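You operate a simulated robot arm through the tools that you are given. There is no shell and no other tool.

You run a simulated robot arm. Do the job below in one go: nothing can be reset, and whatever is moved stays where it is left.

TASK
Switch the grinder's socket off and stow its orange handle and spare black block in the bench drawer.
Fine: shut the drawer; the block in the grinder and the grey one in REWORK stay.
Where things are to end (x, y in the base frame): orange handle within 60 mm of [1160, 0]; black carbon block within 60 mm of [1280, -110].
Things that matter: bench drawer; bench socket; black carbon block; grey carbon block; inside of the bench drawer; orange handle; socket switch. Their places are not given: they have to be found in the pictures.

It is judged by the outcome, as a careful person would: the job done as asked, and still so three seconds after it is handed in. It fails if anything else is knocked over, pushed out of place, dropped, spilled or broken.

THE ROBOT
A 6-joint arm with a two-finger gripper, fixed in place. Base frame: the origin is on the floor under the middle of its stand, x ahead of it, y to its left, z up. Lengths are in mm, angles in rad, forces in N, time in s.
It reaches about 1637 mm from its shoulder. Its first joint turns from -2.897 to 2.897 rad. Payload 3.43 kg.
The TCP is the grasp point between the finger pads, 20 mm short of the fingertips. In the tool frame z runs along the fingers and y along their closing line. The gripper opens to 190 mm; its body begins 248 mm behind the TCP.
Orientation is told as [roll, pitch, yaw] about the base's x, y, z axes, in that order, counted from this pose: with the fingers straight down and closing along the base's y, the tool's x points along the base's -x, its y along +y and its z along -z.

THE INTERFACE
- The arm moves only by the tool apply_moves. Its argument "plan" is a list of rows, each a list of 7 numbers: the shift along the base's x, y, z in m, then the turn, a rotation vector about the base's x, y, z in rad, then the finger opening in m, from 0 to 0.19. In form: [[x, y, z, rx, ry, rz, gripper], ...]. A call has 1 to 20 rows; each row is the pose to reach, as a shift and turn from the pose commanded when the call began. Rows are played at 5 a second. More than 50 mm and 0.15 rad between two rows, or a gripper value outside its range, and nothing of the call is played. A pose out of reach is approached as far as the arm can. The call stops where the force on the tool passes 40 N (or 10 N more than at its start, if that is more) or the arm is blocked; 0.2 s more then pass. Each finger travels about 45 mm/s and halts on what it meets, pressing with about 37 N; the grip force reading is that of the motor and also rises with nothing between the fingers. The clock runs only during rows and for 0.2 s after the last one: add rows that repeat a pose to give the fingers time. The reply holds the time, the measured pose of the TCP, the force on the tool along the base axes, the opening and the grip force, in the units named above and with some noise, with the torque about the TCP (base axes, N m) and any sound that the robot's microphone picked up.
- Cameras (640 x 400 px; columns grow to the right, rows downward): "scene" is fixed at [399.6, -497.6, 1447.5]; the picture's right is [0.78, -0.62, 0.00], its down [-0.33, -0.41, -0.85] and it looks along [0.53, 0.66, -0.53] (base axes); focal length 321 px, centre (320, 200). "wrist" rides on the gripper at [70, -8, -288] in the tool frame; the picture's right is [0.12, 0.99, 0.00], its down [-0.96, 0.12, -0.25] and it looks along [-0.25, 0.03, 0.97] (tool axes); focal length 261 px, centre (320, 200).
- camera(camera): a new picture of that camera. The clock stands still meanwhile.
- lift_body(by): slides the trunk up (or, below 0, down) by that many mm; the arm rides with it, the base frame stays. It gives what a move gives, with no picture.
- locate(camera, pixels): for up to 12 pixels [column, row] of the newest picture of that camera ("zoom" is the newest enlarged one), the place [x, y, z] in the base frame of the surface seen there, good to about 2 mm. The clock stands still meanwhile.
- enlarge(camera, box): a new picture of the part [left, top, right, bottom] of that camera's present view, enlarged. The clock stands still meanwhile.
- finish_job(): hands the job in; it is judged then, once.

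Unless the task says otherwise, let go and move clear before handing in.

The tools are called after "Request:" by a JSON object that holds its "api" and its "payload". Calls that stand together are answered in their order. apply_moves: Moves the arm, as the interface text tells. Its arguments: {"type":"object","properties":{"plan":{"type":"array"}},"required":["plan"]} The other tools are called the same way: lift_body (by) moves the trunk up or down; camera (camera) takes a picture; locate (camera, pixels) gives the place of the surface under pixels of a picture; enlarge (camera, box) takes an enlarged picture of a part of a camera's view; finish_job () hands the job in.

At the start:

```text
t: 0.0
eef_pos: [712.3, 108.7, 1184.9]
tcp_rot: [-0.002, -0.001, 0.001]
wrist_force: [0.3, -0.2, -0.7]
wrist_torque: [-0.01, -0.01, 0.01]
gripper_width: 190.1
grasp_force: 0.1
trunk travel left (down, up): [-175.0, 65.0]
```

scene: 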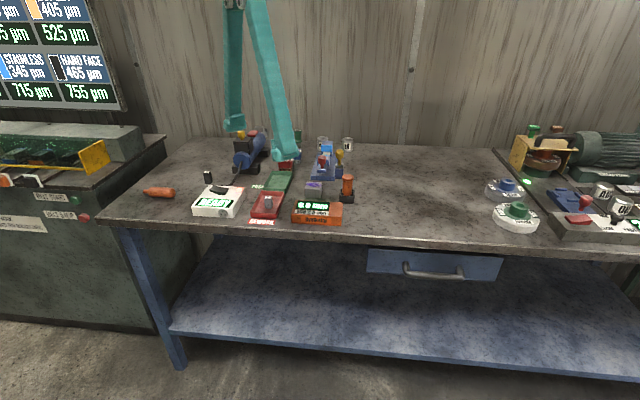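
wrist: 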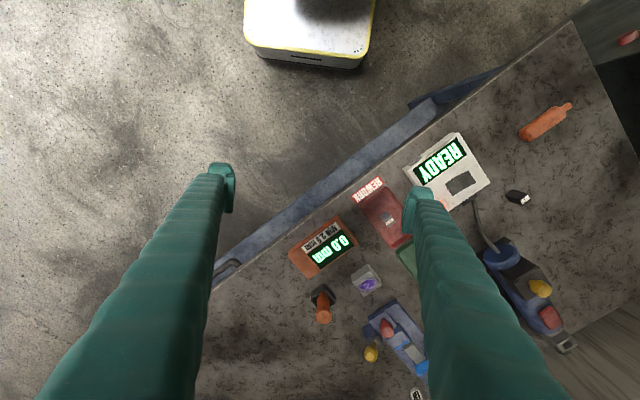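

The scene shows an orange handle near (159,192), a small black block near (208,176), a grinder near (250,150) and the drawer at (433,264). I'll take a closer look at each part.

Request:
{"api": "enlarge", "payload": {"camera": "scene", "box": [130, 120, 290, 220]}}

Request:
{"api": "enlarge", "payload": {"camera": "scene", "box": [240, 120, 400, 220]}}

Request:
{"api": "enlarge", "payload": {"camera": "scene", "box": [340, 200, 540, 325]}}

Request:
{"api": "enlarge", "payload": {"camera": "wrist", "box": [400, 80, 640, 380]}}

```text
4.00 times, centred on (210, 170) of scene
```

zoom: 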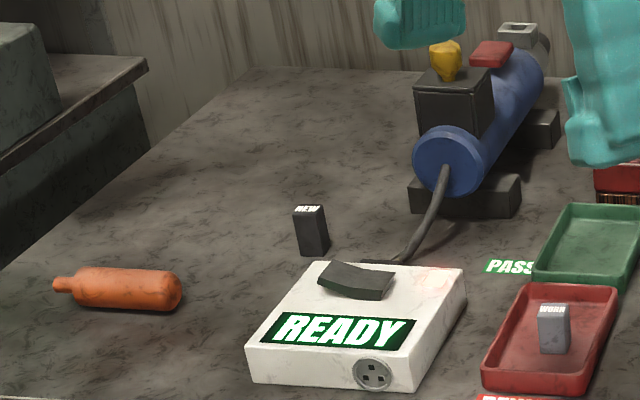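

```text
4.00 times, centred on (320, 170) of scene
```

zoom: 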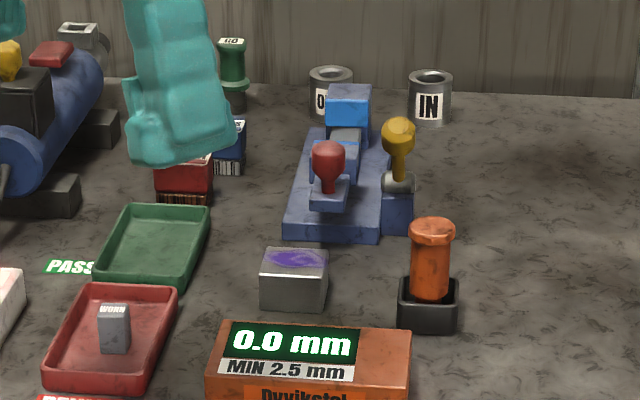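

```text
3.20 times, centred on (440, 262) of scene
```

zoom: 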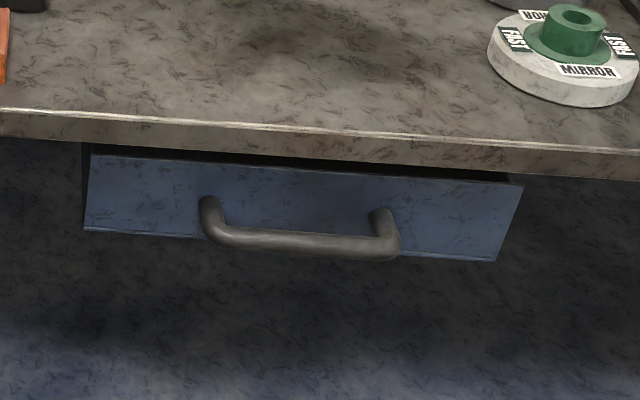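

```text
1.33 times, centred on (520, 230) of wrist
```

zoom: 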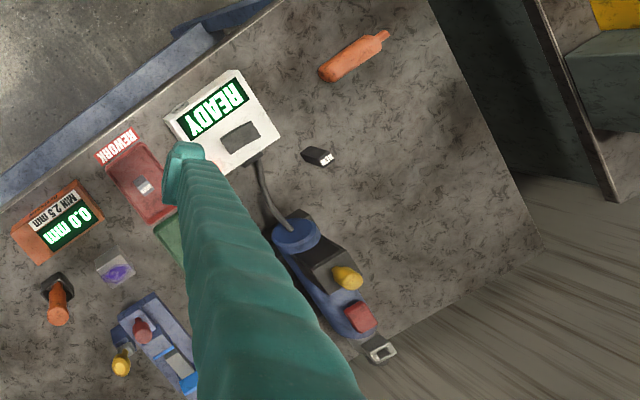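

The bench is turned relative to the base frame. I'll locate the key points: the drawer and its handle, the switch, the orange handle and the black block.

Request:
{"api": "enlarge", "payload": {"camera": "scene", "box": [340, 200, 540, 325]}}

Request:
{"api": "locate", "payload": {"camera": "zoom", "pixels": [[92, 158], [86, 228], [522, 186], [496, 260], [208, 200], [225, 240], [300, 242], [390, 245], [382, 212], [60, 115], [400, 135], [600, 150]]}}

Request:
{"api": "locate", "payload": {"camera": "scene", "pixels": [[146, 192], [152, 191], [160, 193], [172, 194], [208, 173], [208, 180], [215, 188], [222, 190], [226, 194], [210, 205], [200, 190], [430, 150]]}}

```text
3.20 times, centred on (440, 262) of scene
```

zoom: 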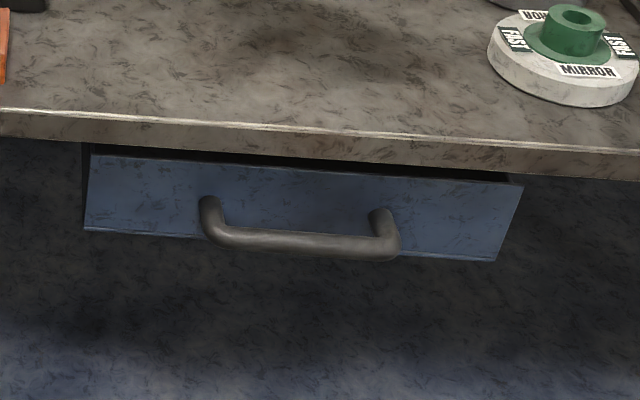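

```text
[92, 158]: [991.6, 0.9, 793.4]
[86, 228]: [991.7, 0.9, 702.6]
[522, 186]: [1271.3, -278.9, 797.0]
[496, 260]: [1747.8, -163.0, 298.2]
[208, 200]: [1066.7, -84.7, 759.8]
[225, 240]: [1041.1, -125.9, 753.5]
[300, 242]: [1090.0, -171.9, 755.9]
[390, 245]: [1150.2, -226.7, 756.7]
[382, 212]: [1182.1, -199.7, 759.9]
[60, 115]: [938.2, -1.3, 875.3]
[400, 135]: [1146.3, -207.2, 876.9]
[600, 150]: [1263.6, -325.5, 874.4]
```

```text
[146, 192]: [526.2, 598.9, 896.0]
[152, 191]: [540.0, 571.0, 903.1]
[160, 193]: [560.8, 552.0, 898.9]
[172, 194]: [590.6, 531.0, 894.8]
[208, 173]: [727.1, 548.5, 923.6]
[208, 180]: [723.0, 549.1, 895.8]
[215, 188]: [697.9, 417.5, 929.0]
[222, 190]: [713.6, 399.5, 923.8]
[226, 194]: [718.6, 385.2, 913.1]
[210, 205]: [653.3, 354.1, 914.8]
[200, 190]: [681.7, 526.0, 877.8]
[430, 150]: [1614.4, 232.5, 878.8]
```

The bench is turned about 45°: its front edge runs along (0.707, -0.707). The drawer face is at x+y≈992, with its bar at z≈755. I'll move the wrist camera above the socket and align it with the bench to look at the switch.

Request:
{"api": "apply_moves", "payload": {"plan": [[-0.004, 0.036, -0.01, 0, 0, -0.098, 0.19], [-0.008, 0.072, -0.02, 0, 0, -0.196, 0.19], [-0.012, 0.108, -0.03, 0, 0, -0.294, 0.19], [-0.016, 0.144, -0.04, 0, 0, -0.392, 0.19], [-0.02, 0.18, -0.05, 0, 0, -0.49, 0.19], [-0.024, 0.216, -0.06, 0, 0, -0.588, 0.19], [-0.028, 0.252, -0.07, 0, 0, -0.686, 0.19], [-0.032, 0.29, -0.085, 0, 0, -0.785, 0.19], [-0.032, 0.29, -0.085, 0, 0, -0.785, 0.19]]}}

Request:
{"api": "camera", "payload": {"camera": "wrist"}}

Request:
{"api": "camera", "payload": {"camera": "scene"}}

```text
t: 2.0
eef_pos: [679.3, 398.7, 1099.3]
tcp_rot: [-0.001, 0.002, -0.786]
wrist_force: [0.5, 0.4, -1.3]
wrist_torque: [-0.06, 0.05, 0.0]
gripper_width: 189.9
grasp_force: 0.2
trunk travel left (down, up): [-175.0, 65.0]
```

```text
taken
```

wrist: 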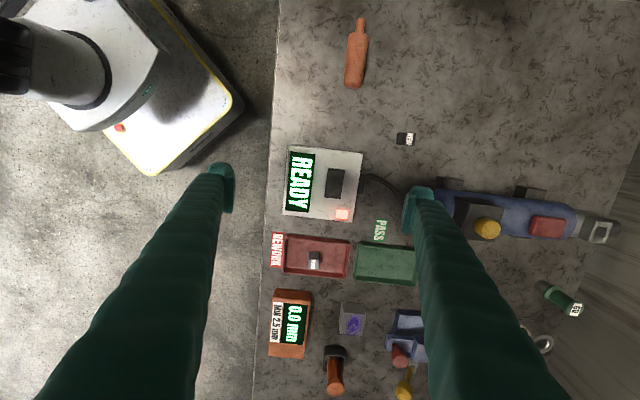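

```text
taken
```

scene: 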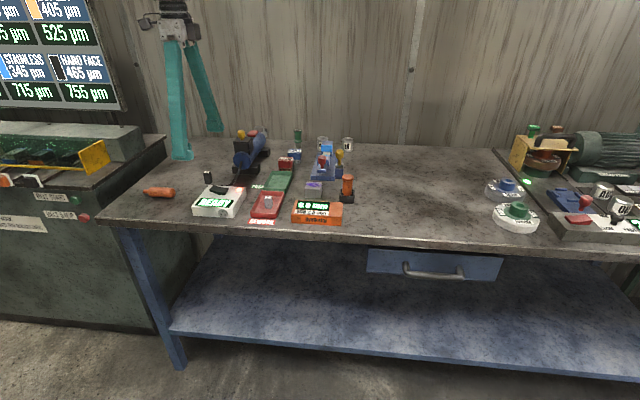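

The wrist picture shows the white socket with a dark switch at (335,183) and a red lamp at (342,213), so the socket is on. I'll enlarge it and locate points on the rocker.

Request:
{"api": "enlarge", "payload": {"camera": "wrist", "box": [272, 135, 384, 235]}}

Request:
{"api": "enlarge", "payload": {"camera": "scene", "box": [185, 165, 265, 225]}}

Request:
{"api": "locate", "payload": {"camera": "wrist", "pixels": [[331, 171], [341, 171], [330, 183], [335, 183], [341, 183], [329, 195], [340, 195], [318, 190], [350, 190], [342, 213], [320, 165], [352, 165]]}}

```text
4.00 times, centred on (328, 185) of wrist
```

zoom: 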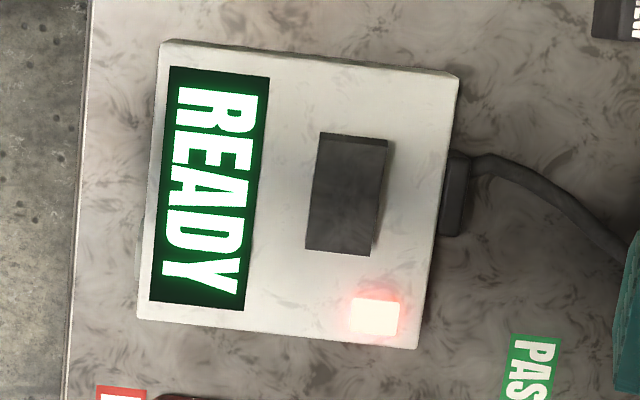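

```text
6.67 times, centred on (225, 195) of scene
```

zoom: 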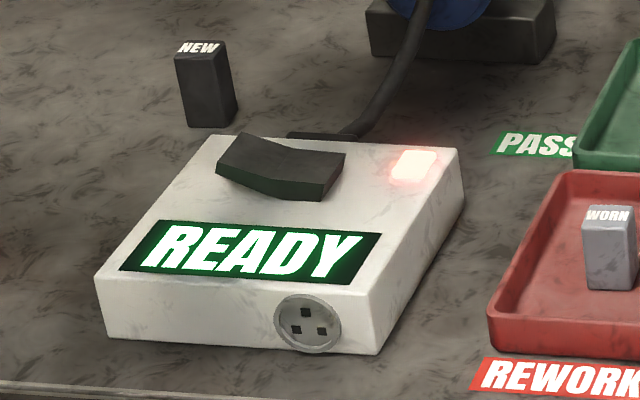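

```text
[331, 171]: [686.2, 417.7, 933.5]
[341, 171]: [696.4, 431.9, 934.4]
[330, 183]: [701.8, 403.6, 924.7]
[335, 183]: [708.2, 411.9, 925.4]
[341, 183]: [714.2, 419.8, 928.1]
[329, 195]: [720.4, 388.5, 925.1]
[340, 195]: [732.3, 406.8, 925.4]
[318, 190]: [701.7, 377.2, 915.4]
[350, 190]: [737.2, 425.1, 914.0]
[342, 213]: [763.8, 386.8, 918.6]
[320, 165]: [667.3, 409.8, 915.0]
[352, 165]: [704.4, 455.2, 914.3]
```

The rocker's left end is raised (z≈934 near (691,425)) and the right end is level (z≈925), so I need to press the left end. First I'll look at the fingertip shape to know its footprint.

Request:
{"api": "enlarge", "payload": {"camera": "scene", "box": [130, 0, 250, 170]}}

Request:
{"api": "locate", "payload": {"camera": "wrist", "pixels": [[213, 165], [233, 165], [233, 210], [213, 175], [406, 190], [432, 190], [404, 230], [356, 20], [356, 45], [355, 85], [399, 139], [411, 139]]}}

```text
2.35 times, centred on (190, 85) of scene
```

zoom: 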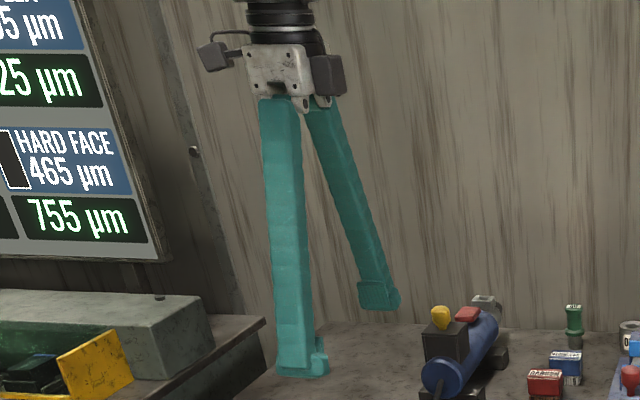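

```text
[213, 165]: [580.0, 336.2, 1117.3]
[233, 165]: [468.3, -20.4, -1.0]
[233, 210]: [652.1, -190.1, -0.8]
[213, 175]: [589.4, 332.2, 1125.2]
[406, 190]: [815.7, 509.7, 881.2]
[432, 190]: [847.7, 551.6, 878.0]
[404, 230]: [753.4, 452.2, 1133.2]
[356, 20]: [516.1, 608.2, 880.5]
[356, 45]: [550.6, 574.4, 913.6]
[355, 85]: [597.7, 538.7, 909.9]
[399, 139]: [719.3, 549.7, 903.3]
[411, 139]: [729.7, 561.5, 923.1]
```

The fingers have wide pads. I'll close the gripper above the rocker and look at how wide the closed tips are.

Request:
{"api": "apply_moves", "payload": {"plan": [[0.004, 0.013, -0.01, 0, 0, 0, 0.17], [0.009, 0.026, -0.02, 0, 0, 0, 0.15], [0.009, 0.026, -0.02, 0, 0, 0, 0.13], [0.009, 0.026, -0.02, 0, 0, 0, 0.11], [0.009, 0.026, -0.02, 0, 0, 0, 0.09], [0.009, 0.026, -0.02, 0, 0, 0, 0.07], [0.009, 0.026, -0.02, 0, 0, 0, 0.05], [0.009, 0.026, -0.02, 0, 0, 0, 0.03], [0.009, 0.026, -0.02, 0, 0, 0, 0.01], [0.009, 0.026, -0.02, 0, 0, 0, 0.0], [0.009, 0.026, -0.02, 0, 0, 0, 0.0], [0.009, 0.026, -0.02, 0, 0, 0, 0.0]]}}

Request:
{"api": "camera", "payload": {"camera": "wrist"}}

Request:
{"api": "enlarge", "payload": {"camera": "scene", "box": [130, 0, 250, 170]}}

```text
t: 4.6
eef_pos: [688.9, 424.4, 1078.4]
tcp_rot: [0.001, 0.001, -0.785]
wrist_force: [0.5, -0.2, -0.1]
wrist_torque: [-0.02, -0.01, -0.01]
gripper_width: 0.1
grasp_force: 28.0
trunk travel left (down, up): [-175.0, 65.0]
```

```text
taken
```

wrist: 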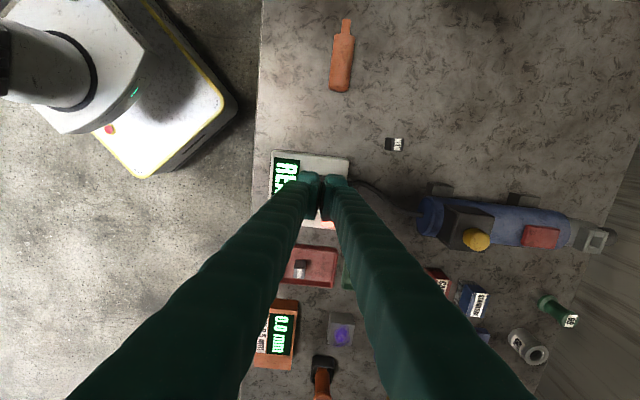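

```text
2.35 times, centred on (190, 85) of scene
```

zoom: 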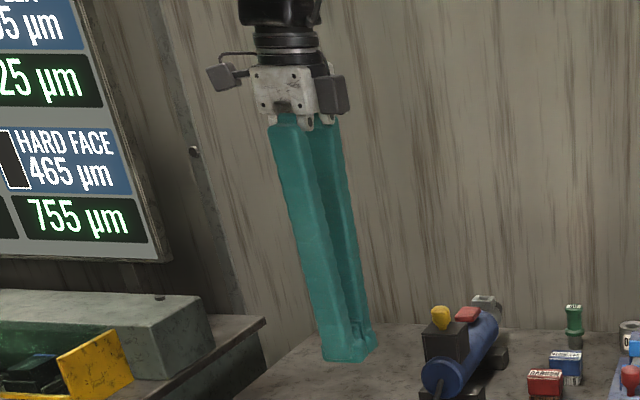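

Closed tips sit at about (322,180). I'll enlarge to measure them against the rocker.

Request:
{"api": "enlarge", "payload": {"camera": "wrist", "box": [256, 140, 384, 220]}}

Request:
{"api": "locate", "payload": {"camera": "wrist", "pixels": [[300, 175], [310, 174], [318, 178], [326, 178], [334, 176], [345, 180], [312, 185], [334, 185], [322, 181], [322, 186]]}}

```text
5.00 times, centred on (320, 180) of wrist
```

zoom: 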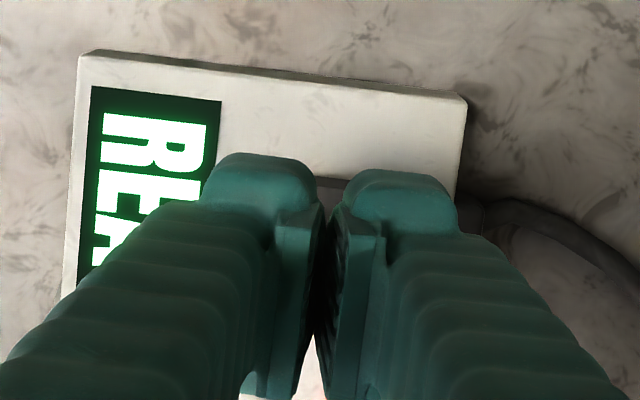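

```text
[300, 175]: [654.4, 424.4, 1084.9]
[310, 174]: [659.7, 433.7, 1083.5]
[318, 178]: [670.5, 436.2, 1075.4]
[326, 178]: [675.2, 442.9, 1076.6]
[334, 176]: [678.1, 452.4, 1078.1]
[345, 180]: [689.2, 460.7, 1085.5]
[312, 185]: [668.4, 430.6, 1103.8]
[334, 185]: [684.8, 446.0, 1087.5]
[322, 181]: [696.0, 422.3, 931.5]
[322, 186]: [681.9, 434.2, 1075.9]
```

The finger bottoms are about 54 mm wide along the bench. I'll centre them at e≈176 so they only cover the raised left end, then go down to about 10 mm above it.

Request:
{"api": "apply_moves", "payload": {"plan": [[-0.0077, 0.0081, -0.02, 0, 0, 0, 0.0], [-0.0077, 0.0081, -0.05, 0, 0, 0, 0.0], [-0.0077, 0.0081, -0.08, 0, 0, 0, 0.0], [-0.0077, 0.0081, -0.1, 0, 0, 0, 0.0], [-0.0077, 0.0081, -0.113, 0, 0, 0, 0.0], [-0.0077, 0.0081, -0.113, 0, 0, 0, 0.0]]}}

Request:
{"api": "camera", "payload": {"camera": "scene"}}

Request:
{"api": "enlarge", "payload": {"camera": "scene", "box": [185, 150, 265, 220]}}

Request:
{"api": "enlarge", "payload": {"camera": "wrist", "box": [256, 140, 384, 220]}}

```text
t: 6.0
eef_pos: [681.6, 433.6, 967.2]
tcp_rot: [-0.001, 0.0, -0.786]
wrist_force: [-0.4, -0.1, -0.3]
wrist_torque: [0.0, 0.01, 0.0]
gripper_width: 0.0
grasp_force: 34.4
trunk travel left (down, up): [-175.0, 65.0]
```

```text
taken
```

scene: 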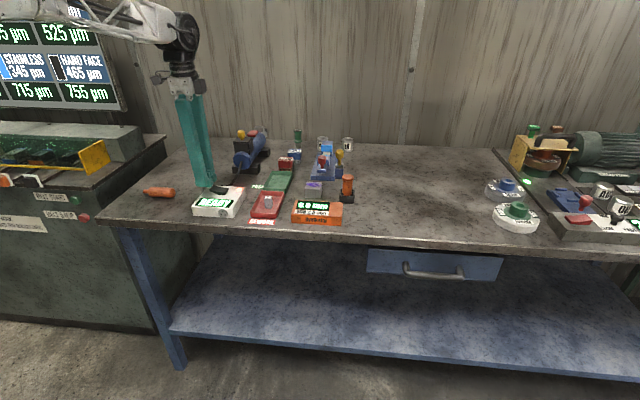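

```text
5.71 times, centred on (225, 185) of scene
```

zoom: 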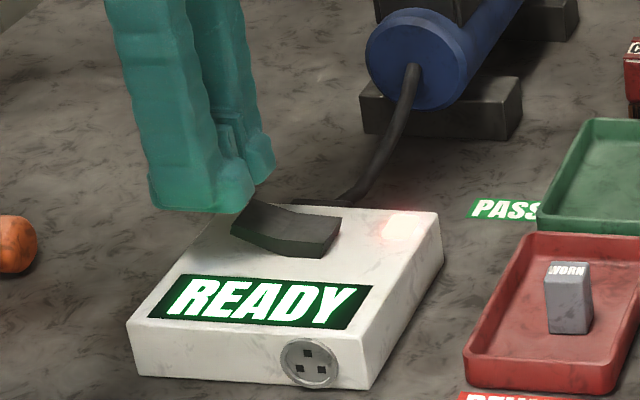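

```text
5.00 times, centred on (320, 180) of wrist
```

zoom: 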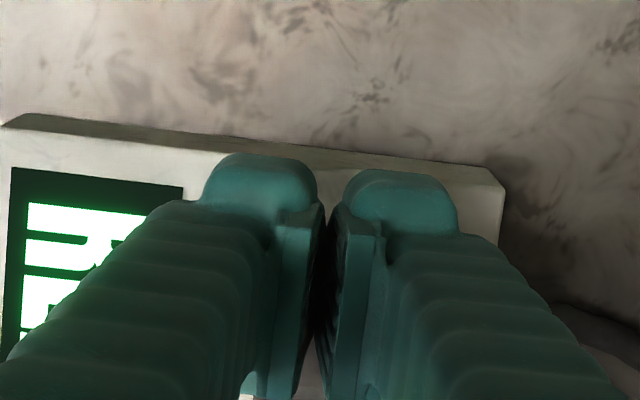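

The fingers are above the raised left end of the rocker, tips at z≈947. I'll press down slowly in 2 mm steps and watch the force and sound.

Request:
{"api": "apply_moves", "payload": {"plan": [[0, 0, -0.004, 0, 0, 0, 0.0], [0, 0, -0.007, 0, 0, 0, 0.0], [0, 0, -0.01, 0, 0, 0, 0.0], [0, 0, -0.012, 0, 0, 0, 0.0], [0, 0, -0.014, 0, 0, 0, 0.0], [0, 0, -0.016, 0, 0, 0, 0.0], [0, 0, -0.018, 0, 0, 0, 0.0], [0, 0, -0.02, 0, 0, 0, 0.0]]}}

Request:
{"api": "enlarge", "payload": {"camera": "scene", "box": [185, 150, 265, 220]}}

```text
t: 7.8
eef_pos: [680.6, 432.2, 946.4]
tcp_rot: [0.0, 0.001, -0.786]
wrist_force: [-0.5, -0.4, 1.1]
wrist_torque: [0.0, 0.02, 0.0]
gripper_width: 6.0
grasp_force: 34.6
trunk travel left (down, up): [-175.0, 65.0]
```

```text
5.71 times, centred on (225, 185) of scene
```

zoom: 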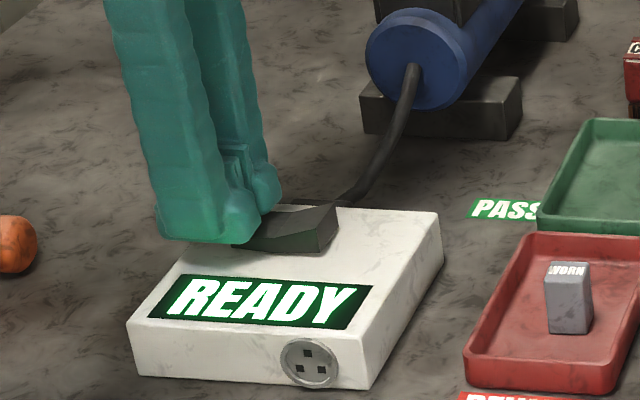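

The rocker has flipped: its right end is now raised and the red lamp is out. I'll lift straight up and check the result.

Request:
{"api": "apply_moves", "payload": {"plan": [[0, 0, 0.005, 0, 0, 0, 0.0], [0, 0, 0.02, 0, 0, 0, 0.0], [0, 0, 0.05, 0, 0, 0, 0.0], [0, 0, 0.09, 0, 0, 0, 0.0], [0, 0, 0.13, 0, 0, 0, 0.03], [0, 0, 0.15, 0, 0, 0, 0.06], [0, 0, 0.15, 0, 0, 0, 0.08]]}}

Request:
{"api": "enlarge", "payload": {"camera": "scene", "box": [185, 150, 265, 220]}}

Request:
{"api": "camera", "payload": {"camera": "wrist"}}

```text
t: 9.4
eef_pos: [680.7, 432.6, 1096.6]
tcp_rot: [0.0, 0.0, -0.786]
wrist_force: [-0.1, -0.4, -0.8]
wrist_torque: [0.01, 0.01, 0.01]
gripper_width: 67.4
grasp_force: 0.0
trunk travel left (down, up): [-175.0, 65.0]
```

```text
5.71 times, centred on (225, 185) of scene
```

zoom: 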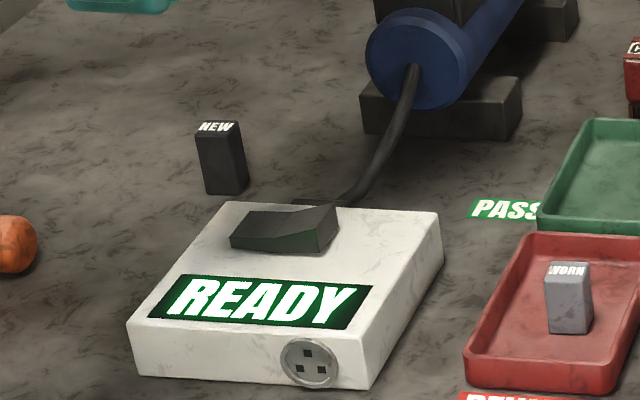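

```text
taken
```

wrist: 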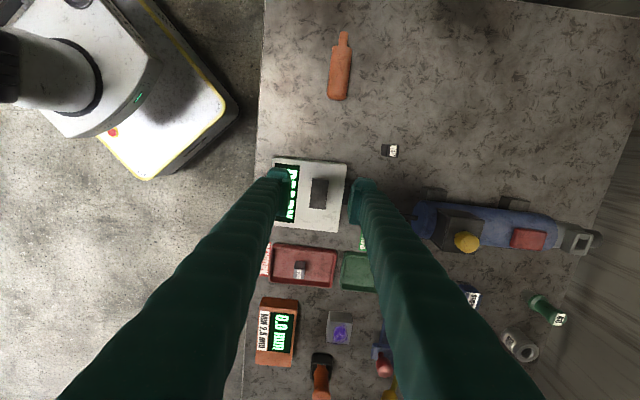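

The socket is off: lamp out, rocker flipped, box not moved. Next is the drawer, so I'll measure the bar, the bench underside and the gap.

Request:
{"api": "enlarge", "payload": {"camera": "scene", "box": [380, 230, 480, 292]}}

Request:
{"api": "locate", "payload": {"camera": "zoom", "pixels": [[300, 60], [300, 90], [300, 110], [300, 125], [300, 150], [300, 215], [300, 228], [300, 240], [300, 255], [300, 266], [150, 180], [455, 200]]}}

```text
6.40 times, centred on (430, 261) of scene
```

zoom: 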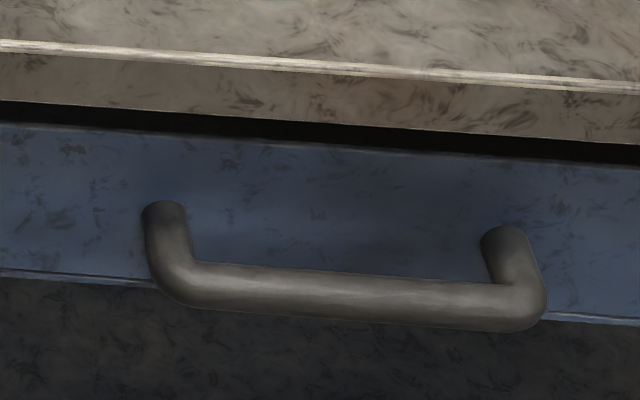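

```text
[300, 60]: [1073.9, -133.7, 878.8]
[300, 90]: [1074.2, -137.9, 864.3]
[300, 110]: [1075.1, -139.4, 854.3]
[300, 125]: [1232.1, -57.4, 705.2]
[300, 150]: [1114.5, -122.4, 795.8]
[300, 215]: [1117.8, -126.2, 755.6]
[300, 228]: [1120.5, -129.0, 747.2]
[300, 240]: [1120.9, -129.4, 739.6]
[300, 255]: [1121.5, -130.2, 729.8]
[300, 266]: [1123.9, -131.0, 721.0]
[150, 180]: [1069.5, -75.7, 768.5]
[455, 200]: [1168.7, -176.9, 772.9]
```

Request:
{"api": "locate", "payload": {"camera": "zoom", "pixels": [[300, 272], [300, 280], [300, 290], [300, 300], [300, 310], [300, 318], [165, 240], [150, 250], [180, 240], [515, 260], [540, 300], [200, 300]]}}

```text
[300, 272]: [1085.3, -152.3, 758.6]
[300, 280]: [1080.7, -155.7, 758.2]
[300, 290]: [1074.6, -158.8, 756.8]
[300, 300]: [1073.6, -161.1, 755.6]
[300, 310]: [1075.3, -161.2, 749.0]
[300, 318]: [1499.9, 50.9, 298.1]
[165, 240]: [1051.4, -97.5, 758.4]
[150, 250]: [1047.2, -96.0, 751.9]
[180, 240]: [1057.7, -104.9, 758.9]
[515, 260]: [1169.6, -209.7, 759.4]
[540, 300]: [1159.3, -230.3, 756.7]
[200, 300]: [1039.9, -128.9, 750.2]
```

The bar's centre is about u=654, z=749 and it is about 18 mm thick, with a 38 mm gap to the face. The bench lip overhangs the gap, so I'll come in tilted 45°. First I'll move off the bench towards the drawer front, tilting gradually.

Request:
{"api": "apply_moves", "payload": {"plan": [[-0.03, -0.028, 0, 0, 0, 0, 0.08], [-0.06, -0.056, 0, 0, 0, 0, 0.07], [-0.09, -0.084, 0, 0, 0, 0, 0.06], [-0.12, -0.112, 0, 0, 0, 0, 0.05], [-0.0912, -0.1474, -0.006, 0.0347, -0.0347, 0, 0.045], [-0.0624, -0.1827, -0.012, 0.0694, -0.0694, 0, 0.045], [-0.0336, -0.2181, -0.018, 0.1041, -0.1041, 0, 0.045], [-0.0048, -0.2535, -0.024, 0.1388, -0.1388, 0, 0.045], [0.024, -0.2888, -0.03, 0.1735, -0.1735, 0, 0.045], [0.0528, -0.3242, -0.036, 0.2082, -0.2082, 0, 0.045], [0.0816, -0.3596, -0.042, 0.2429, -0.2429, 0, 0.045], [0.1104, -0.395, -0.048, 0.2776, -0.2776, 0, 0.045]]}}

Request:
{"api": "camera", "payload": {"camera": "scene"}}

```text
t: 12.0
eef_pos: [791.4, 37.9, 1047.9]
tcp_rot: [0.394, -0.003, -0.784]
wrist_force: [0.0, -0.1, 0.3]
wrist_torque: [-0.15, -0.1, -0.08]
gripper_width: 44.7
grasp_force: 0.1
trunk travel left (down, up): [-175.0, 65.0]
```

```text
taken
```

scene: 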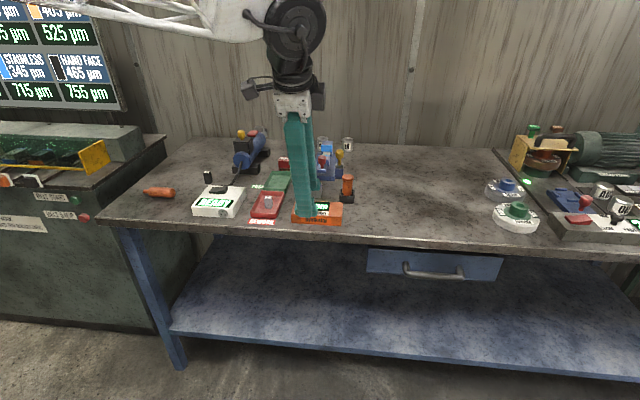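

The arm tracks well at (791,38,1048) with a 0.39 rad tilt. I'll continue to the drawer front, reach 45° tilt and lower to the pre-grasp point.

Request:
{"api": "apply_moves", "payload": {"plan": [[0.0288, -0.0354, -0.006, 0.0347, -0.0347, 0, 0.045], [0.0576, -0.0707, -0.012, 0.0694, -0.0694, 0, 0.045], [0.0864, -0.1061, -0.018, 0.1041, -0.1041, 0, 0.045], [0.1152, -0.1415, -0.024, 0.1388, -0.1388, 0, 0.045], [0.144, -0.1769, -0.03, 0.1735, -0.1735, 0, 0.045], [0.1728, -0.2122, -0.036, 0.2082, -0.2082, 0, 0.045], [0.2016, -0.2476, -0.042, 0.2429, -0.2429, 0, 0.045], [0.2304, -0.283, -0.048, 0.2776, -0.2776, 0, 0.045], [0.2304, -0.283, -0.088, 0.2776, -0.2776, 0, 0.045], [0.2304, -0.283, -0.128, 0.2776, -0.2776, 0, 0.045], [0.2304, -0.283, -0.168, 0.2776, -0.2776, 0, 0.045], [0.2304, -0.283, -0.193, 0.2776, -0.2776, 0, 0.045], [0.2304, -0.283, -0.193, 0.2776, -0.2776, 0, 0.045]]}}

Request:
{"api": "camera", "payload": {"camera": "scene"}}

Request:
{"api": "camera", "payload": {"camera": "wrist"}}

```text
t: 14.8
eef_pos: [1022.7, -246.3, 854.0]
tcp_rot: [0.785, 0.0, -0.785]
wrist_force: [-0.3, 0.2, -0.3]
wrist_torque: [0.03, 0.0, 0.02]
gripper_width: 45.0
grasp_force: 0.0
trunk travel left (down, up): [-175.0, 65.0]
```

```text
taken
```

scene: 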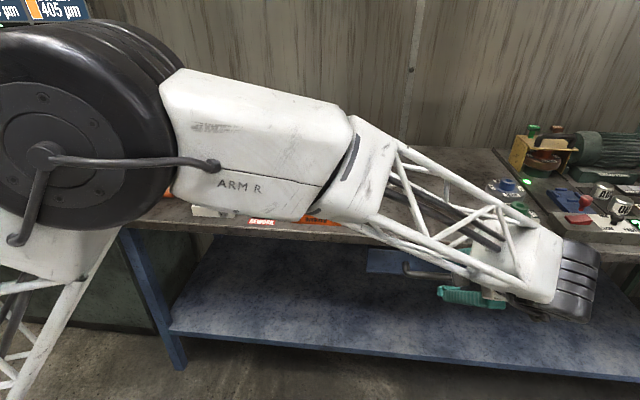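

```text
taken
```

wrist: 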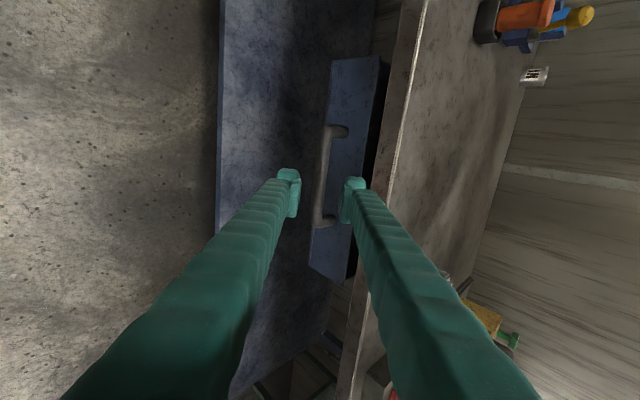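

The wrist view shows the bar between the fingertips at about (322,180). I'll verify its place before closing in.

Request:
{"api": "locate", "payload": {"camera": "wrist", "pixels": [[322, 160], [318, 180], [322, 180], [326, 180], [324, 200], [340, 130], [345, 132], [332, 217], [350, 150], [290, 175], [350, 180], [395, 130]]}}

Request:
{"api": "enlarge", "payload": {"camera": "wrist", "box": [250, 100, 410, 260]}}

```text
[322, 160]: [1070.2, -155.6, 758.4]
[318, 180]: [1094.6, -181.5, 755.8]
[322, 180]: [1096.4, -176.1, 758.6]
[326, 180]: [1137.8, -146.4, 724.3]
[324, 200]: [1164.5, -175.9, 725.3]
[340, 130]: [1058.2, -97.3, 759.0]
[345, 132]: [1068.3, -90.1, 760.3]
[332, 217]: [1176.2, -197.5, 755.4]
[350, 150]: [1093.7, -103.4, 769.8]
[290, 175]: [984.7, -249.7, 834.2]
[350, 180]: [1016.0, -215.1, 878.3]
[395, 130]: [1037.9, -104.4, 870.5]
```

```text
2.50 times, centred on (330, 180) of wrist
```

zoom: 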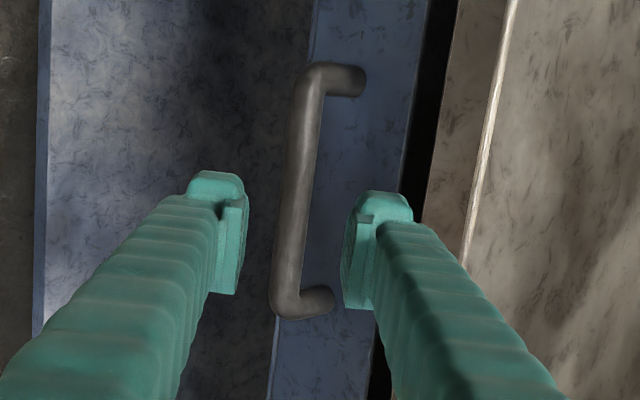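

The bar lies straight ahead along the finger direction, 147 mm away. I'll advance 140 mm along the fingers with 45 mm opening.

Request:
{"api": "apply_moves", "payload": {"plan": [[0.0125, 0.0125, -0.0177, 0, 0, 0, 0.045], [0.025, 0.025, -0.0354, 0, 0, 0, 0.045], [0.0375, 0.0375, -0.053, 0, 0, 0, 0.045], [0.05, 0.05, -0.0707, 0, 0, 0, 0.045], [0.06, 0.06, -0.0849, 0, 0, 0, 0.045], [0.07, 0.07, -0.099, 0, 0, 0, 0.045], [0.07, 0.07, -0.099, 0, 0, 0, 0.045]]}}

Request:
{"api": "enlarge", "payload": {"camera": "wrist", "box": [250, 100, 410, 260]}}

Request:
{"api": "enlarge", "payload": {"camera": "scene", "box": [360, 220, 560, 345]}}

```text
t: 16.4
eef_pos: [1092.8, -175.6, 755.5]
tcp_rot: [0.785, -0.001, -0.786]
wrist_force: [-0.7, 0.0, -1.0]
wrist_torque: [0.01, 0.0, 0.04]
gripper_width: 44.8
grasp_force: 0.1
trunk travel left (down, up): [-175.0, 65.0]
```

```text
2.50 times, centred on (330, 180) of wrist
```

zoom: 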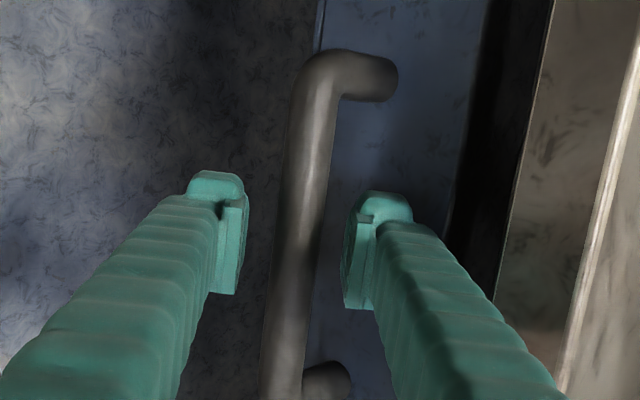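

```text
3.20 times, centred on (460, 282) of scene
```

zoom: 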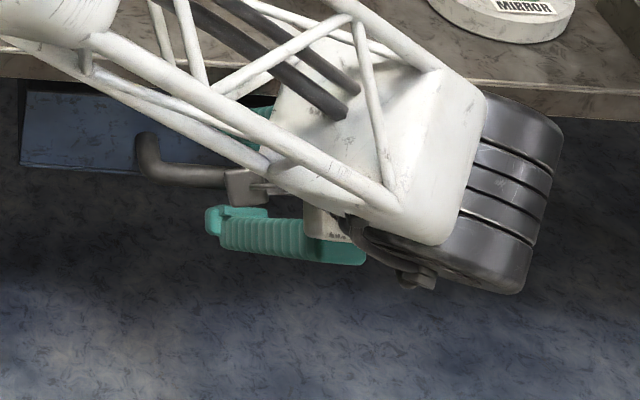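

The bar sits centred between the pads, with no contact force. I'll close on it.

Request:
{"api": "apply_moves", "payload": {"plan": [[0, 0, 0, 0, 0, 0, 0.03], [0, 0, 0, 0, 0, 0, 0.015], [0, 0, 0, 0, 0, 0, 0.005], [0, 0, 0, 0, 0, 0, 0.0], [0, 0, 0, 0, 0, 0, 0.0]]}}

Request:
{"api": "enlarge", "payload": {"camera": "wrist", "box": [250, 100, 410, 260]}}

```text
t: 17.6
eef_pos: [1092.1, -174.4, 756.9]
tcp_rot: [0.787, -0.001, -0.786]
wrist_force: [2.1, 0.2, 8.1]
wrist_torque: [-0.46, -0.57, 0.82]
gripper_width: 20.6
grasp_force: 45.3
trunk travel left (down, up): [-175.0, 65.0]
```

```text
2.50 times, centred on (330, 180) of wrist
```

zoom: 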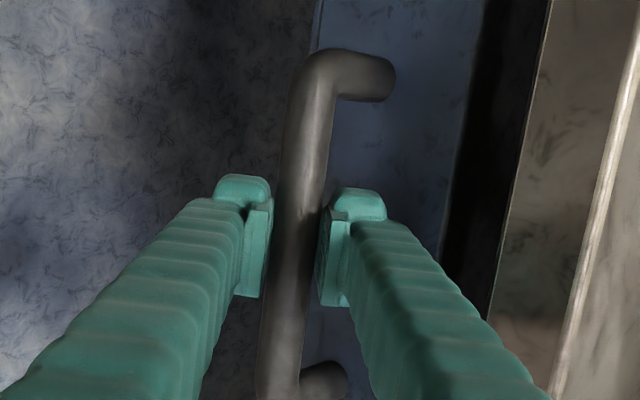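

The bar is gripped at 20.6 mm. I'll pull the drawer gently outward, 60 mm first.

Request:
{"api": "apply_moves", "payload": {"plan": [[-0.0035, -0.0035, 0, 0, 0, 0, 0.0], [-0.0071, -0.0071, 0, 0, 0, 0, 0.0], [-0.0141, -0.0141, 0, 0, 0, 0, 0.0], [-0.0212, -0.0212, 0, 0, 0, 0, 0.0], [-0.0283, -0.0283, 0, 0, 0, 0, 0.0], [-0.0354, -0.0354, 0, 0, 0, 0, 0.0], [-0.0424, -0.0424, 0, 0, 0, 0, 0.0], [-0.0424, -0.0424, 0, 0, 0, 0, 0.0]]}}

Request:
{"api": "camera", "payload": {"camera": "wrist"}}

```text
t: 19.4
eef_pos: [1049.6, -218.4, 757.2]
tcp_rot: [0.784, 0.0, -0.787]
wrist_force: [2.5, -4.7, 4.1]
wrist_torque: [-0.51, -0.52, 0.77]
gripper_width: 20.8
grasp_force: 45.0
trunk travel left (down, up): [-175.0, 65.0]
```

```text
taken
```

wrist: 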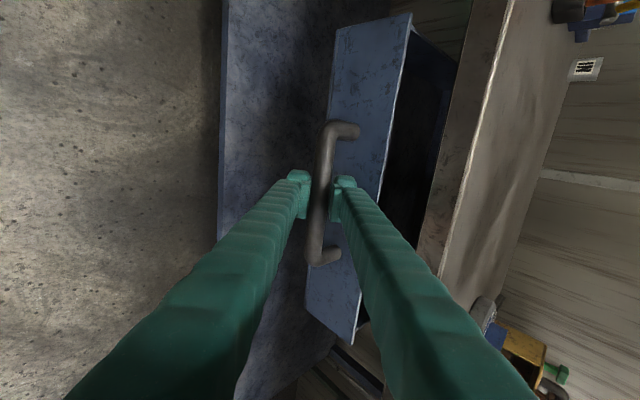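

The drawer follows with little force. I'll pull 140 mm more.

Request:
{"api": "apply_moves", "payload": {"plan": [[-0.0071, -0.0071, 0, 0, 0, 0, 0.0], [-0.0141, -0.0141, 0, 0, 0, 0, 0.0], [-0.0212, -0.0212, 0, 0, 0, 0, 0.0], [-0.0283, -0.0283, 0, 0, 0, 0, 0.0], [-0.0354, -0.0354, 0, 0, 0, 0, 0.0], [-0.0424, -0.0424, 0, 0, 0, 0, 0.0], [-0.0495, -0.0495, 0, 0, 0, 0, 0.0], [-0.0566, -0.0566, 0, 0, 0, 0, 0.0], [-0.0636, -0.0636, 0, 0, 0, 0, 0.0], [-0.0707, -0.0707, 0, 0, 0, 0, 0.0], [-0.0778, -0.0778, 0, 0, 0, 0, 0.0], [-0.0849, -0.0849, 0, 0, 0, 0, 0.0], [-0.0919, -0.0919, 0, 0, 0, 0, 0.0], [-0.099, -0.099, 0, 0, 0, 0, 0.0], [-0.099, -0.099, 0, 0, 0, 0, 0.0]]}}

Request:
{"api": "camera", "payload": {"camera": "wrist"}}

Request:
{"api": "camera", "payload": {"camera": "scene"}}

```text
t: 22.6
eef_pos: [949.5, -318.1, 757.2]
tcp_rot: [0.787, 0.001, -0.785]
wrist_force: [7.3, -7.9, 7.9]
wrist_torque: [-0.58, -0.66, 0.64]
gripper_width: 21.1
grasp_force: 45.3
trunk travel left (down, up): [-175.0, 65.0]
```

```text
taken
```

wrist: 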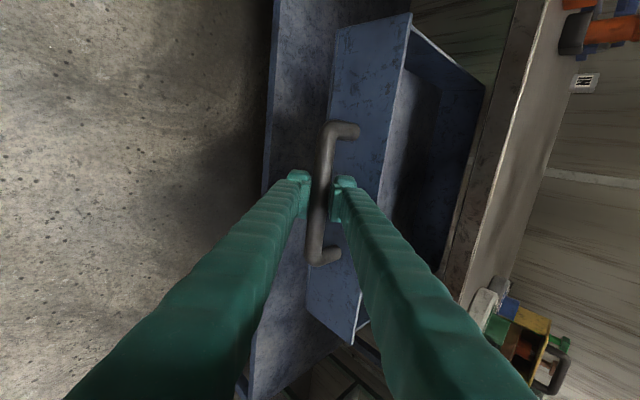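

```text
taken
```

scene: 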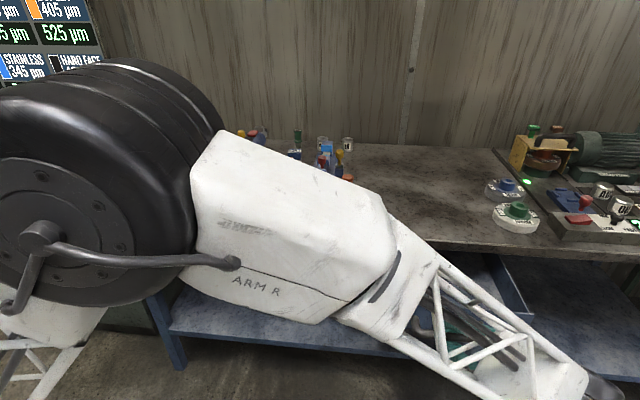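

The drawer is open 200 mm. I'll check the depth of the inside before pulling further.

Request:
{"api": "locate", "payload": {"camera": "wrist", "pixels": [[340, 100], [408, 20], [395, 150], [420, 100], [405, 130], [440, 60], [470, 80], [480, 90], [440, 200], [460, 180], [400, 200], [355, 330]]}}

Request:
{"api": "enlarge", "payload": {"camera": "wrist", "box": [320, 0, 540, 340]}}

```text
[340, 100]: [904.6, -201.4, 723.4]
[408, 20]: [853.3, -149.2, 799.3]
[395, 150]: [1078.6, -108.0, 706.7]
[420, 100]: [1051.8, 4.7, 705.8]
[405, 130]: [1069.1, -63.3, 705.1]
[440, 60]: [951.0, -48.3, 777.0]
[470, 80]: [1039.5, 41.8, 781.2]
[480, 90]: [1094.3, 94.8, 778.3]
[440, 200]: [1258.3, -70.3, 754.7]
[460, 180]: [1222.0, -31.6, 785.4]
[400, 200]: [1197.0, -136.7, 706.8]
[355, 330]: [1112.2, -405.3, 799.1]
```

```text
1.18 times, centred on (430, 170) of wrist
```

zoom: 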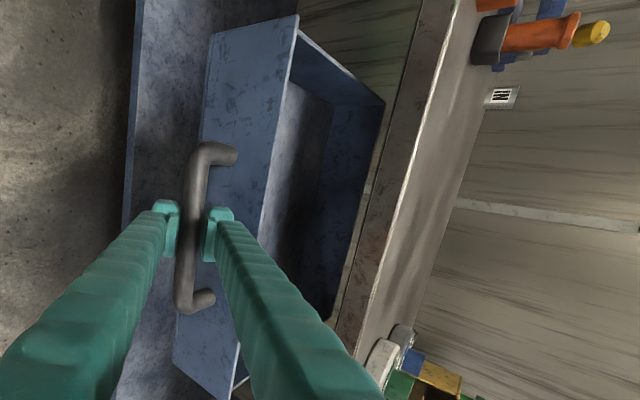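

The drawer is about 343 mm deep with its floor at z≈706, so its back is still well inside the bench. I'll pull another 60 mm.

Request:
{"api": "apply_moves", "payload": {"plan": [[-0.0071, -0.0071, 0, 0, 0, 0, 0.0], [-0.0141, -0.0141, 0, 0, 0, 0, 0.0], [-0.0212, -0.0212, 0, 0, 0, 0, 0.0], [-0.0283, -0.0283, 0, 0, 0, 0, 0.0], [-0.0354, -0.0354, 0, 0, 0, 0, 0.0], [-0.0424, -0.0424, 0, 0, 0, 0, 0.0], [-0.0424, -0.0424, 0, 0, 0, 0, 0.0]]}}

Request:
{"api": "camera", "payload": {"camera": "wrist"}}

```text
t: 24.2
eef_pos: [907.7, -359.7, 755.9]
tcp_rot: [0.786, 0.0, -0.785]
wrist_force: [3.9, -4.6, 7.7]
wrist_torque: [-0.45, -0.56, 0.85]
gripper_width: 20.5
grasp_force: 45.0
trunk travel left (down, up): [-175.0, 65.0]
```

```text
taken
```

wrist: 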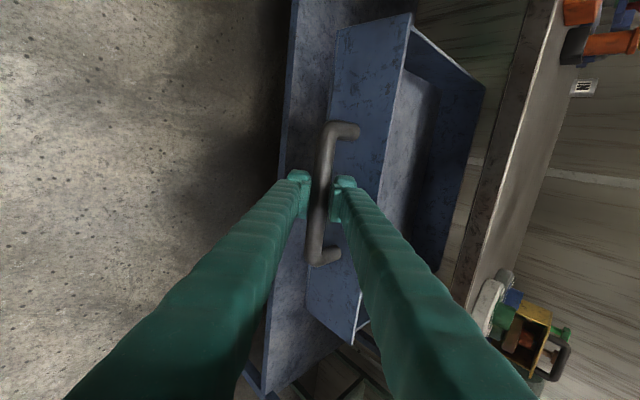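

The drawer is open about 260 mm. I'll release the bar and back off along the finger line.

Request:
{"api": "locate", "payload": {"camera": "wrist", "pixels": [[340, 100], [408, 20], [420, 100], [480, 90], [355, 330]]}}

Request:
{"api": "apply_moves", "payload": {"plan": [[0, 0, 0, 0, 0, 0, 0.03], [0, 0, 0, 0, 0, 0, 0.045], [0, 0, 0, 0, 0, 0, 0.045], [-0.01, -0.01, 0.0141, 0, 0, 0, 0.045], [-0.025, -0.025, 0.0354, 0, 0, 0, 0.045], [-0.04, -0.04, 0.0566, 0, 0, 0, 0.045], [-0.055, -0.055, 0.0778, 0, 0, 0, 0.045], [-0.07, -0.07, 0.099, 0, 0, 0, 0.045]]}}

Request:
{"api": "camera", "payload": {"camera": "wrist"}}

```text
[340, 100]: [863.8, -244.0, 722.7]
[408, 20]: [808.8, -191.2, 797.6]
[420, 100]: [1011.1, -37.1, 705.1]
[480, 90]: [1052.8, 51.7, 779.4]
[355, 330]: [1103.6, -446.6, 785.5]
```

```text
t: 26.0
eef_pos: [837.5, -432.0, 854.2]
tcp_rot: [0.785, 0.0, -0.783]
wrist_force: [0.2, 0.6, -0.4]
wrist_torque: [0.03, 0.04, 0.06]
gripper_width: 45.2
grasp_force: 0.1
trunk travel left (down, up): [-175.0, 65.0]
```

```text
taken
```

wrist: 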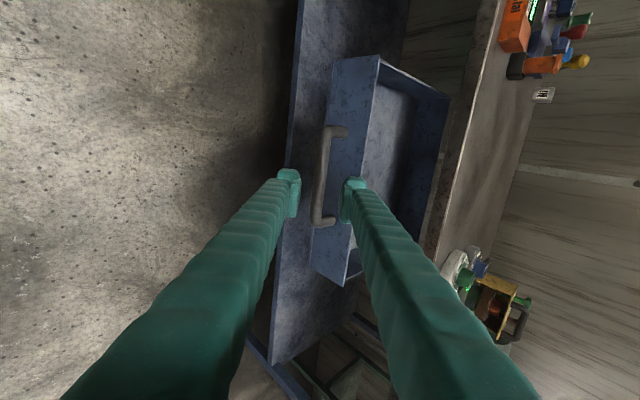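

The gripper is clear and the drawer stays open. I'll measure the open drawer's exact position.

Request:
{"api": "locate", "payload": {"camera": "wrist", "pixels": [[377, 60], [345, 100], [345, 280], [362, 150], [325, 140], [322, 180], [445, 97], [425, 160], [410, 100], [395, 140], [380, 160], [330, 240]]}}

Request:
{"api": "enlarge", "payload": {"camera": "wrist", "box": [290, 30, 470, 300]}}

```text
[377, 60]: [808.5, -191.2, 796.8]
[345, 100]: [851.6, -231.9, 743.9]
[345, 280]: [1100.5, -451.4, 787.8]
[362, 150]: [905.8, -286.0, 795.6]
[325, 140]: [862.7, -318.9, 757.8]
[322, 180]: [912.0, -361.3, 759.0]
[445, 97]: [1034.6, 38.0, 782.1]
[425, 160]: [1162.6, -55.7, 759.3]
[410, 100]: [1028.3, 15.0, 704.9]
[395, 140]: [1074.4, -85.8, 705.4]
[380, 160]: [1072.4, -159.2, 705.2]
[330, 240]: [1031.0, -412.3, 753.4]
```

```text
1.48 times, centred on (380, 165) of wrist
```

zoom: 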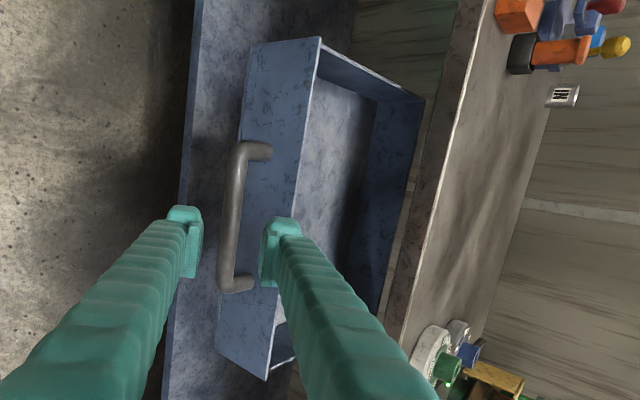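

The drawer is open by 262 mm, so in the open drawer the handle goes at about (975,-185) and the block at about (1095,-295). I'll go back over to the orange handle, returning to fingers-down on the way.

Request:
{"api": "apply_moves", "payload": {"plan": [[0, 0, 0.04, 0, 0, 0, 0.045], [0, 0, 0.08, 0, 0, 0, 0.045], [0, 0, 0.12, 0, 0, 0, 0.045], [0, 0, 0.15, 0, 0, 0, 0.045], [-0.0154, 0.0451, 0.156, -0.0347, 0.0347, 0, 0.05], [-0.0309, 0.0903, 0.162, -0.0694, 0.0694, 0, 0.06], [-0.0463, 0.1354, 0.168, -0.1041, 0.1041, 0, 0.07], [-0.0618, 0.1805, 0.174, -0.1388, 0.1388, 0, 0.08], [-0.0772, 0.2256, 0.18, -0.1735, 0.1735, 0, 0.09], [-0.0926, 0.2708, 0.186, -0.2082, 0.2082, 0, 0.09], [-0.1081, 0.3159, 0.192, -0.2429, 0.2429, 0, 0.09], [-0.1235, 0.361, 0.198, -0.2776, 0.2776, 0, 0.09], [-0.139, 0.4062, 0.204, -0.3123, 0.3123, 0, 0.09], [-0.1544, 0.4513, 0.21, -0.347, 0.347, 0, 0.09], [-0.1698, 0.4964, 0.216, -0.3817, 0.3817, 0, 0.09], [-0.1853, 0.5416, 0.222, -0.4164, 0.4164, 0, 0.09], [-0.2007, 0.5867, 0.228, -0.4511, 0.4511, 0, 0.09], [-0.2162, 0.6318, 0.234, -0.4858, 0.4858, 0, 0.09], [-0.2316, 0.6769, 0.24, -0.5205, 0.5205, 0, 0.09], [-0.247, 0.722, 0.245, -0.5551, 0.5551, 0, 0.09]]}}

Request:
{"api": "camera", "payload": {"camera": "scene"}}

```text
t: 30.2
eef_pos: [591.5, 293.2, 1100.4]
tcp_rot: [0.001, 0.0, -0.786]
wrist_force: [0.2, -0.8, -0.2]
wrist_torque: [0.2, -0.01, 0.01]
gripper_width: 90.2
grasp_force: 0.1
trunk travel left (down, up): [-175.0, 65.0]
```

```text
taken
```

scene: 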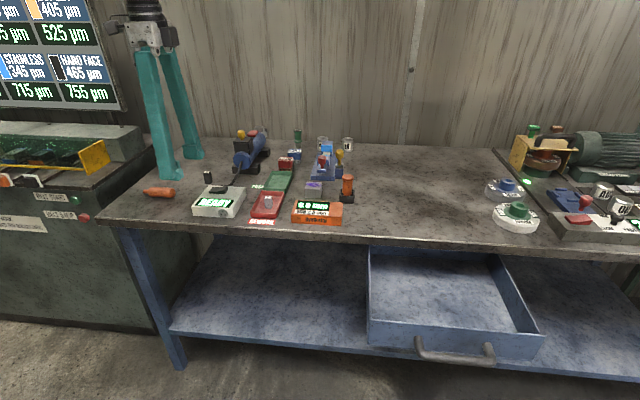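

The drawer is open and empty, and the rest of the bench is undisturbed. I'll move above the orange handle at (159,192).

Request:
{"api": "apply_moves", "payload": {"plan": [[-0.003, 0.04, 0, 0, 0, 0, 0.09], [-0.006, 0.08, 0, 0, 0, 0, 0.09], [-0.01, 0.12, -0.01, 0, 0, 0, 0.09], [-0.014, 0.16, -0.02, 0, 0, 0, 0.09], [-0.018, 0.2, -0.03, 0, 0, 0, 0.09], [-0.022, 0.24, -0.04, 0, 0, 0, 0.09], [-0.022, 0.257, -0.05, 0, 0, 0, 0.09], [-0.022, 0.257, -0.05, 0, 0, 0, 0.09]]}}

Request:
{"api": "camera", "payload": {"camera": "wrist"}}

Request:
{"api": "enlarge", "payload": {"camera": "wrist", "box": [260, 120, 400, 220]}}

```text
t: 32.0
eef_pos: [569.4, 549.4, 1051.1]
tcp_rot: [-0.002, 0.0, -0.786]
wrist_force: [-0.2, -0.2, -1.0]
wrist_torque: [0.0, 0.02, 0.01]
gripper_width: 89.8
grasp_force: 0.0
trunk travel left (down, up): [-175.0, 65.0]
```

```text
taken
```

wrist: 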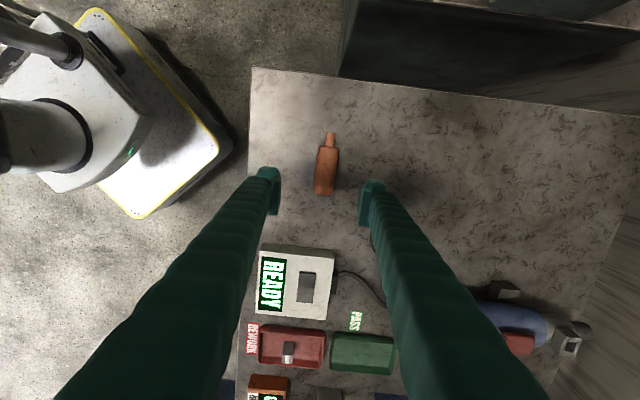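

```text
4.00 times, centred on (330, 170) of wrist
```

zoom: 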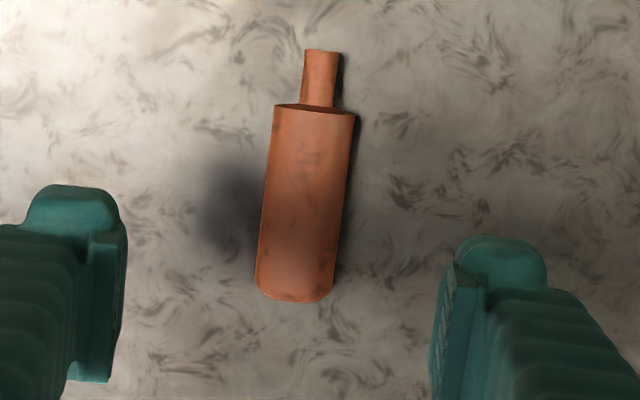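

Now I'll locate the handle's ends, axis and width.

Request:
{"api": "locate", "payload": {"camera": "zoom", "pixels": [[321, 56], [319, 95], [314, 115], [309, 160], [303, 210], [297, 260], [293, 295], [272, 170], [347, 170], [262, 240], [336, 250], [430, 180]]}}

```text
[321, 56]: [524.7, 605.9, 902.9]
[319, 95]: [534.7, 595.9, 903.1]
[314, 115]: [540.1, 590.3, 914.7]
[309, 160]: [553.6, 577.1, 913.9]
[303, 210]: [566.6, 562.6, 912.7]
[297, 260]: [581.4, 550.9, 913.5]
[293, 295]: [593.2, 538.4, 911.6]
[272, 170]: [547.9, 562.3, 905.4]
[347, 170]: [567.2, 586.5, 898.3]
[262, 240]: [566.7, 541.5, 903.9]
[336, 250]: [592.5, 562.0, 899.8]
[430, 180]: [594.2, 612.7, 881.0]
```

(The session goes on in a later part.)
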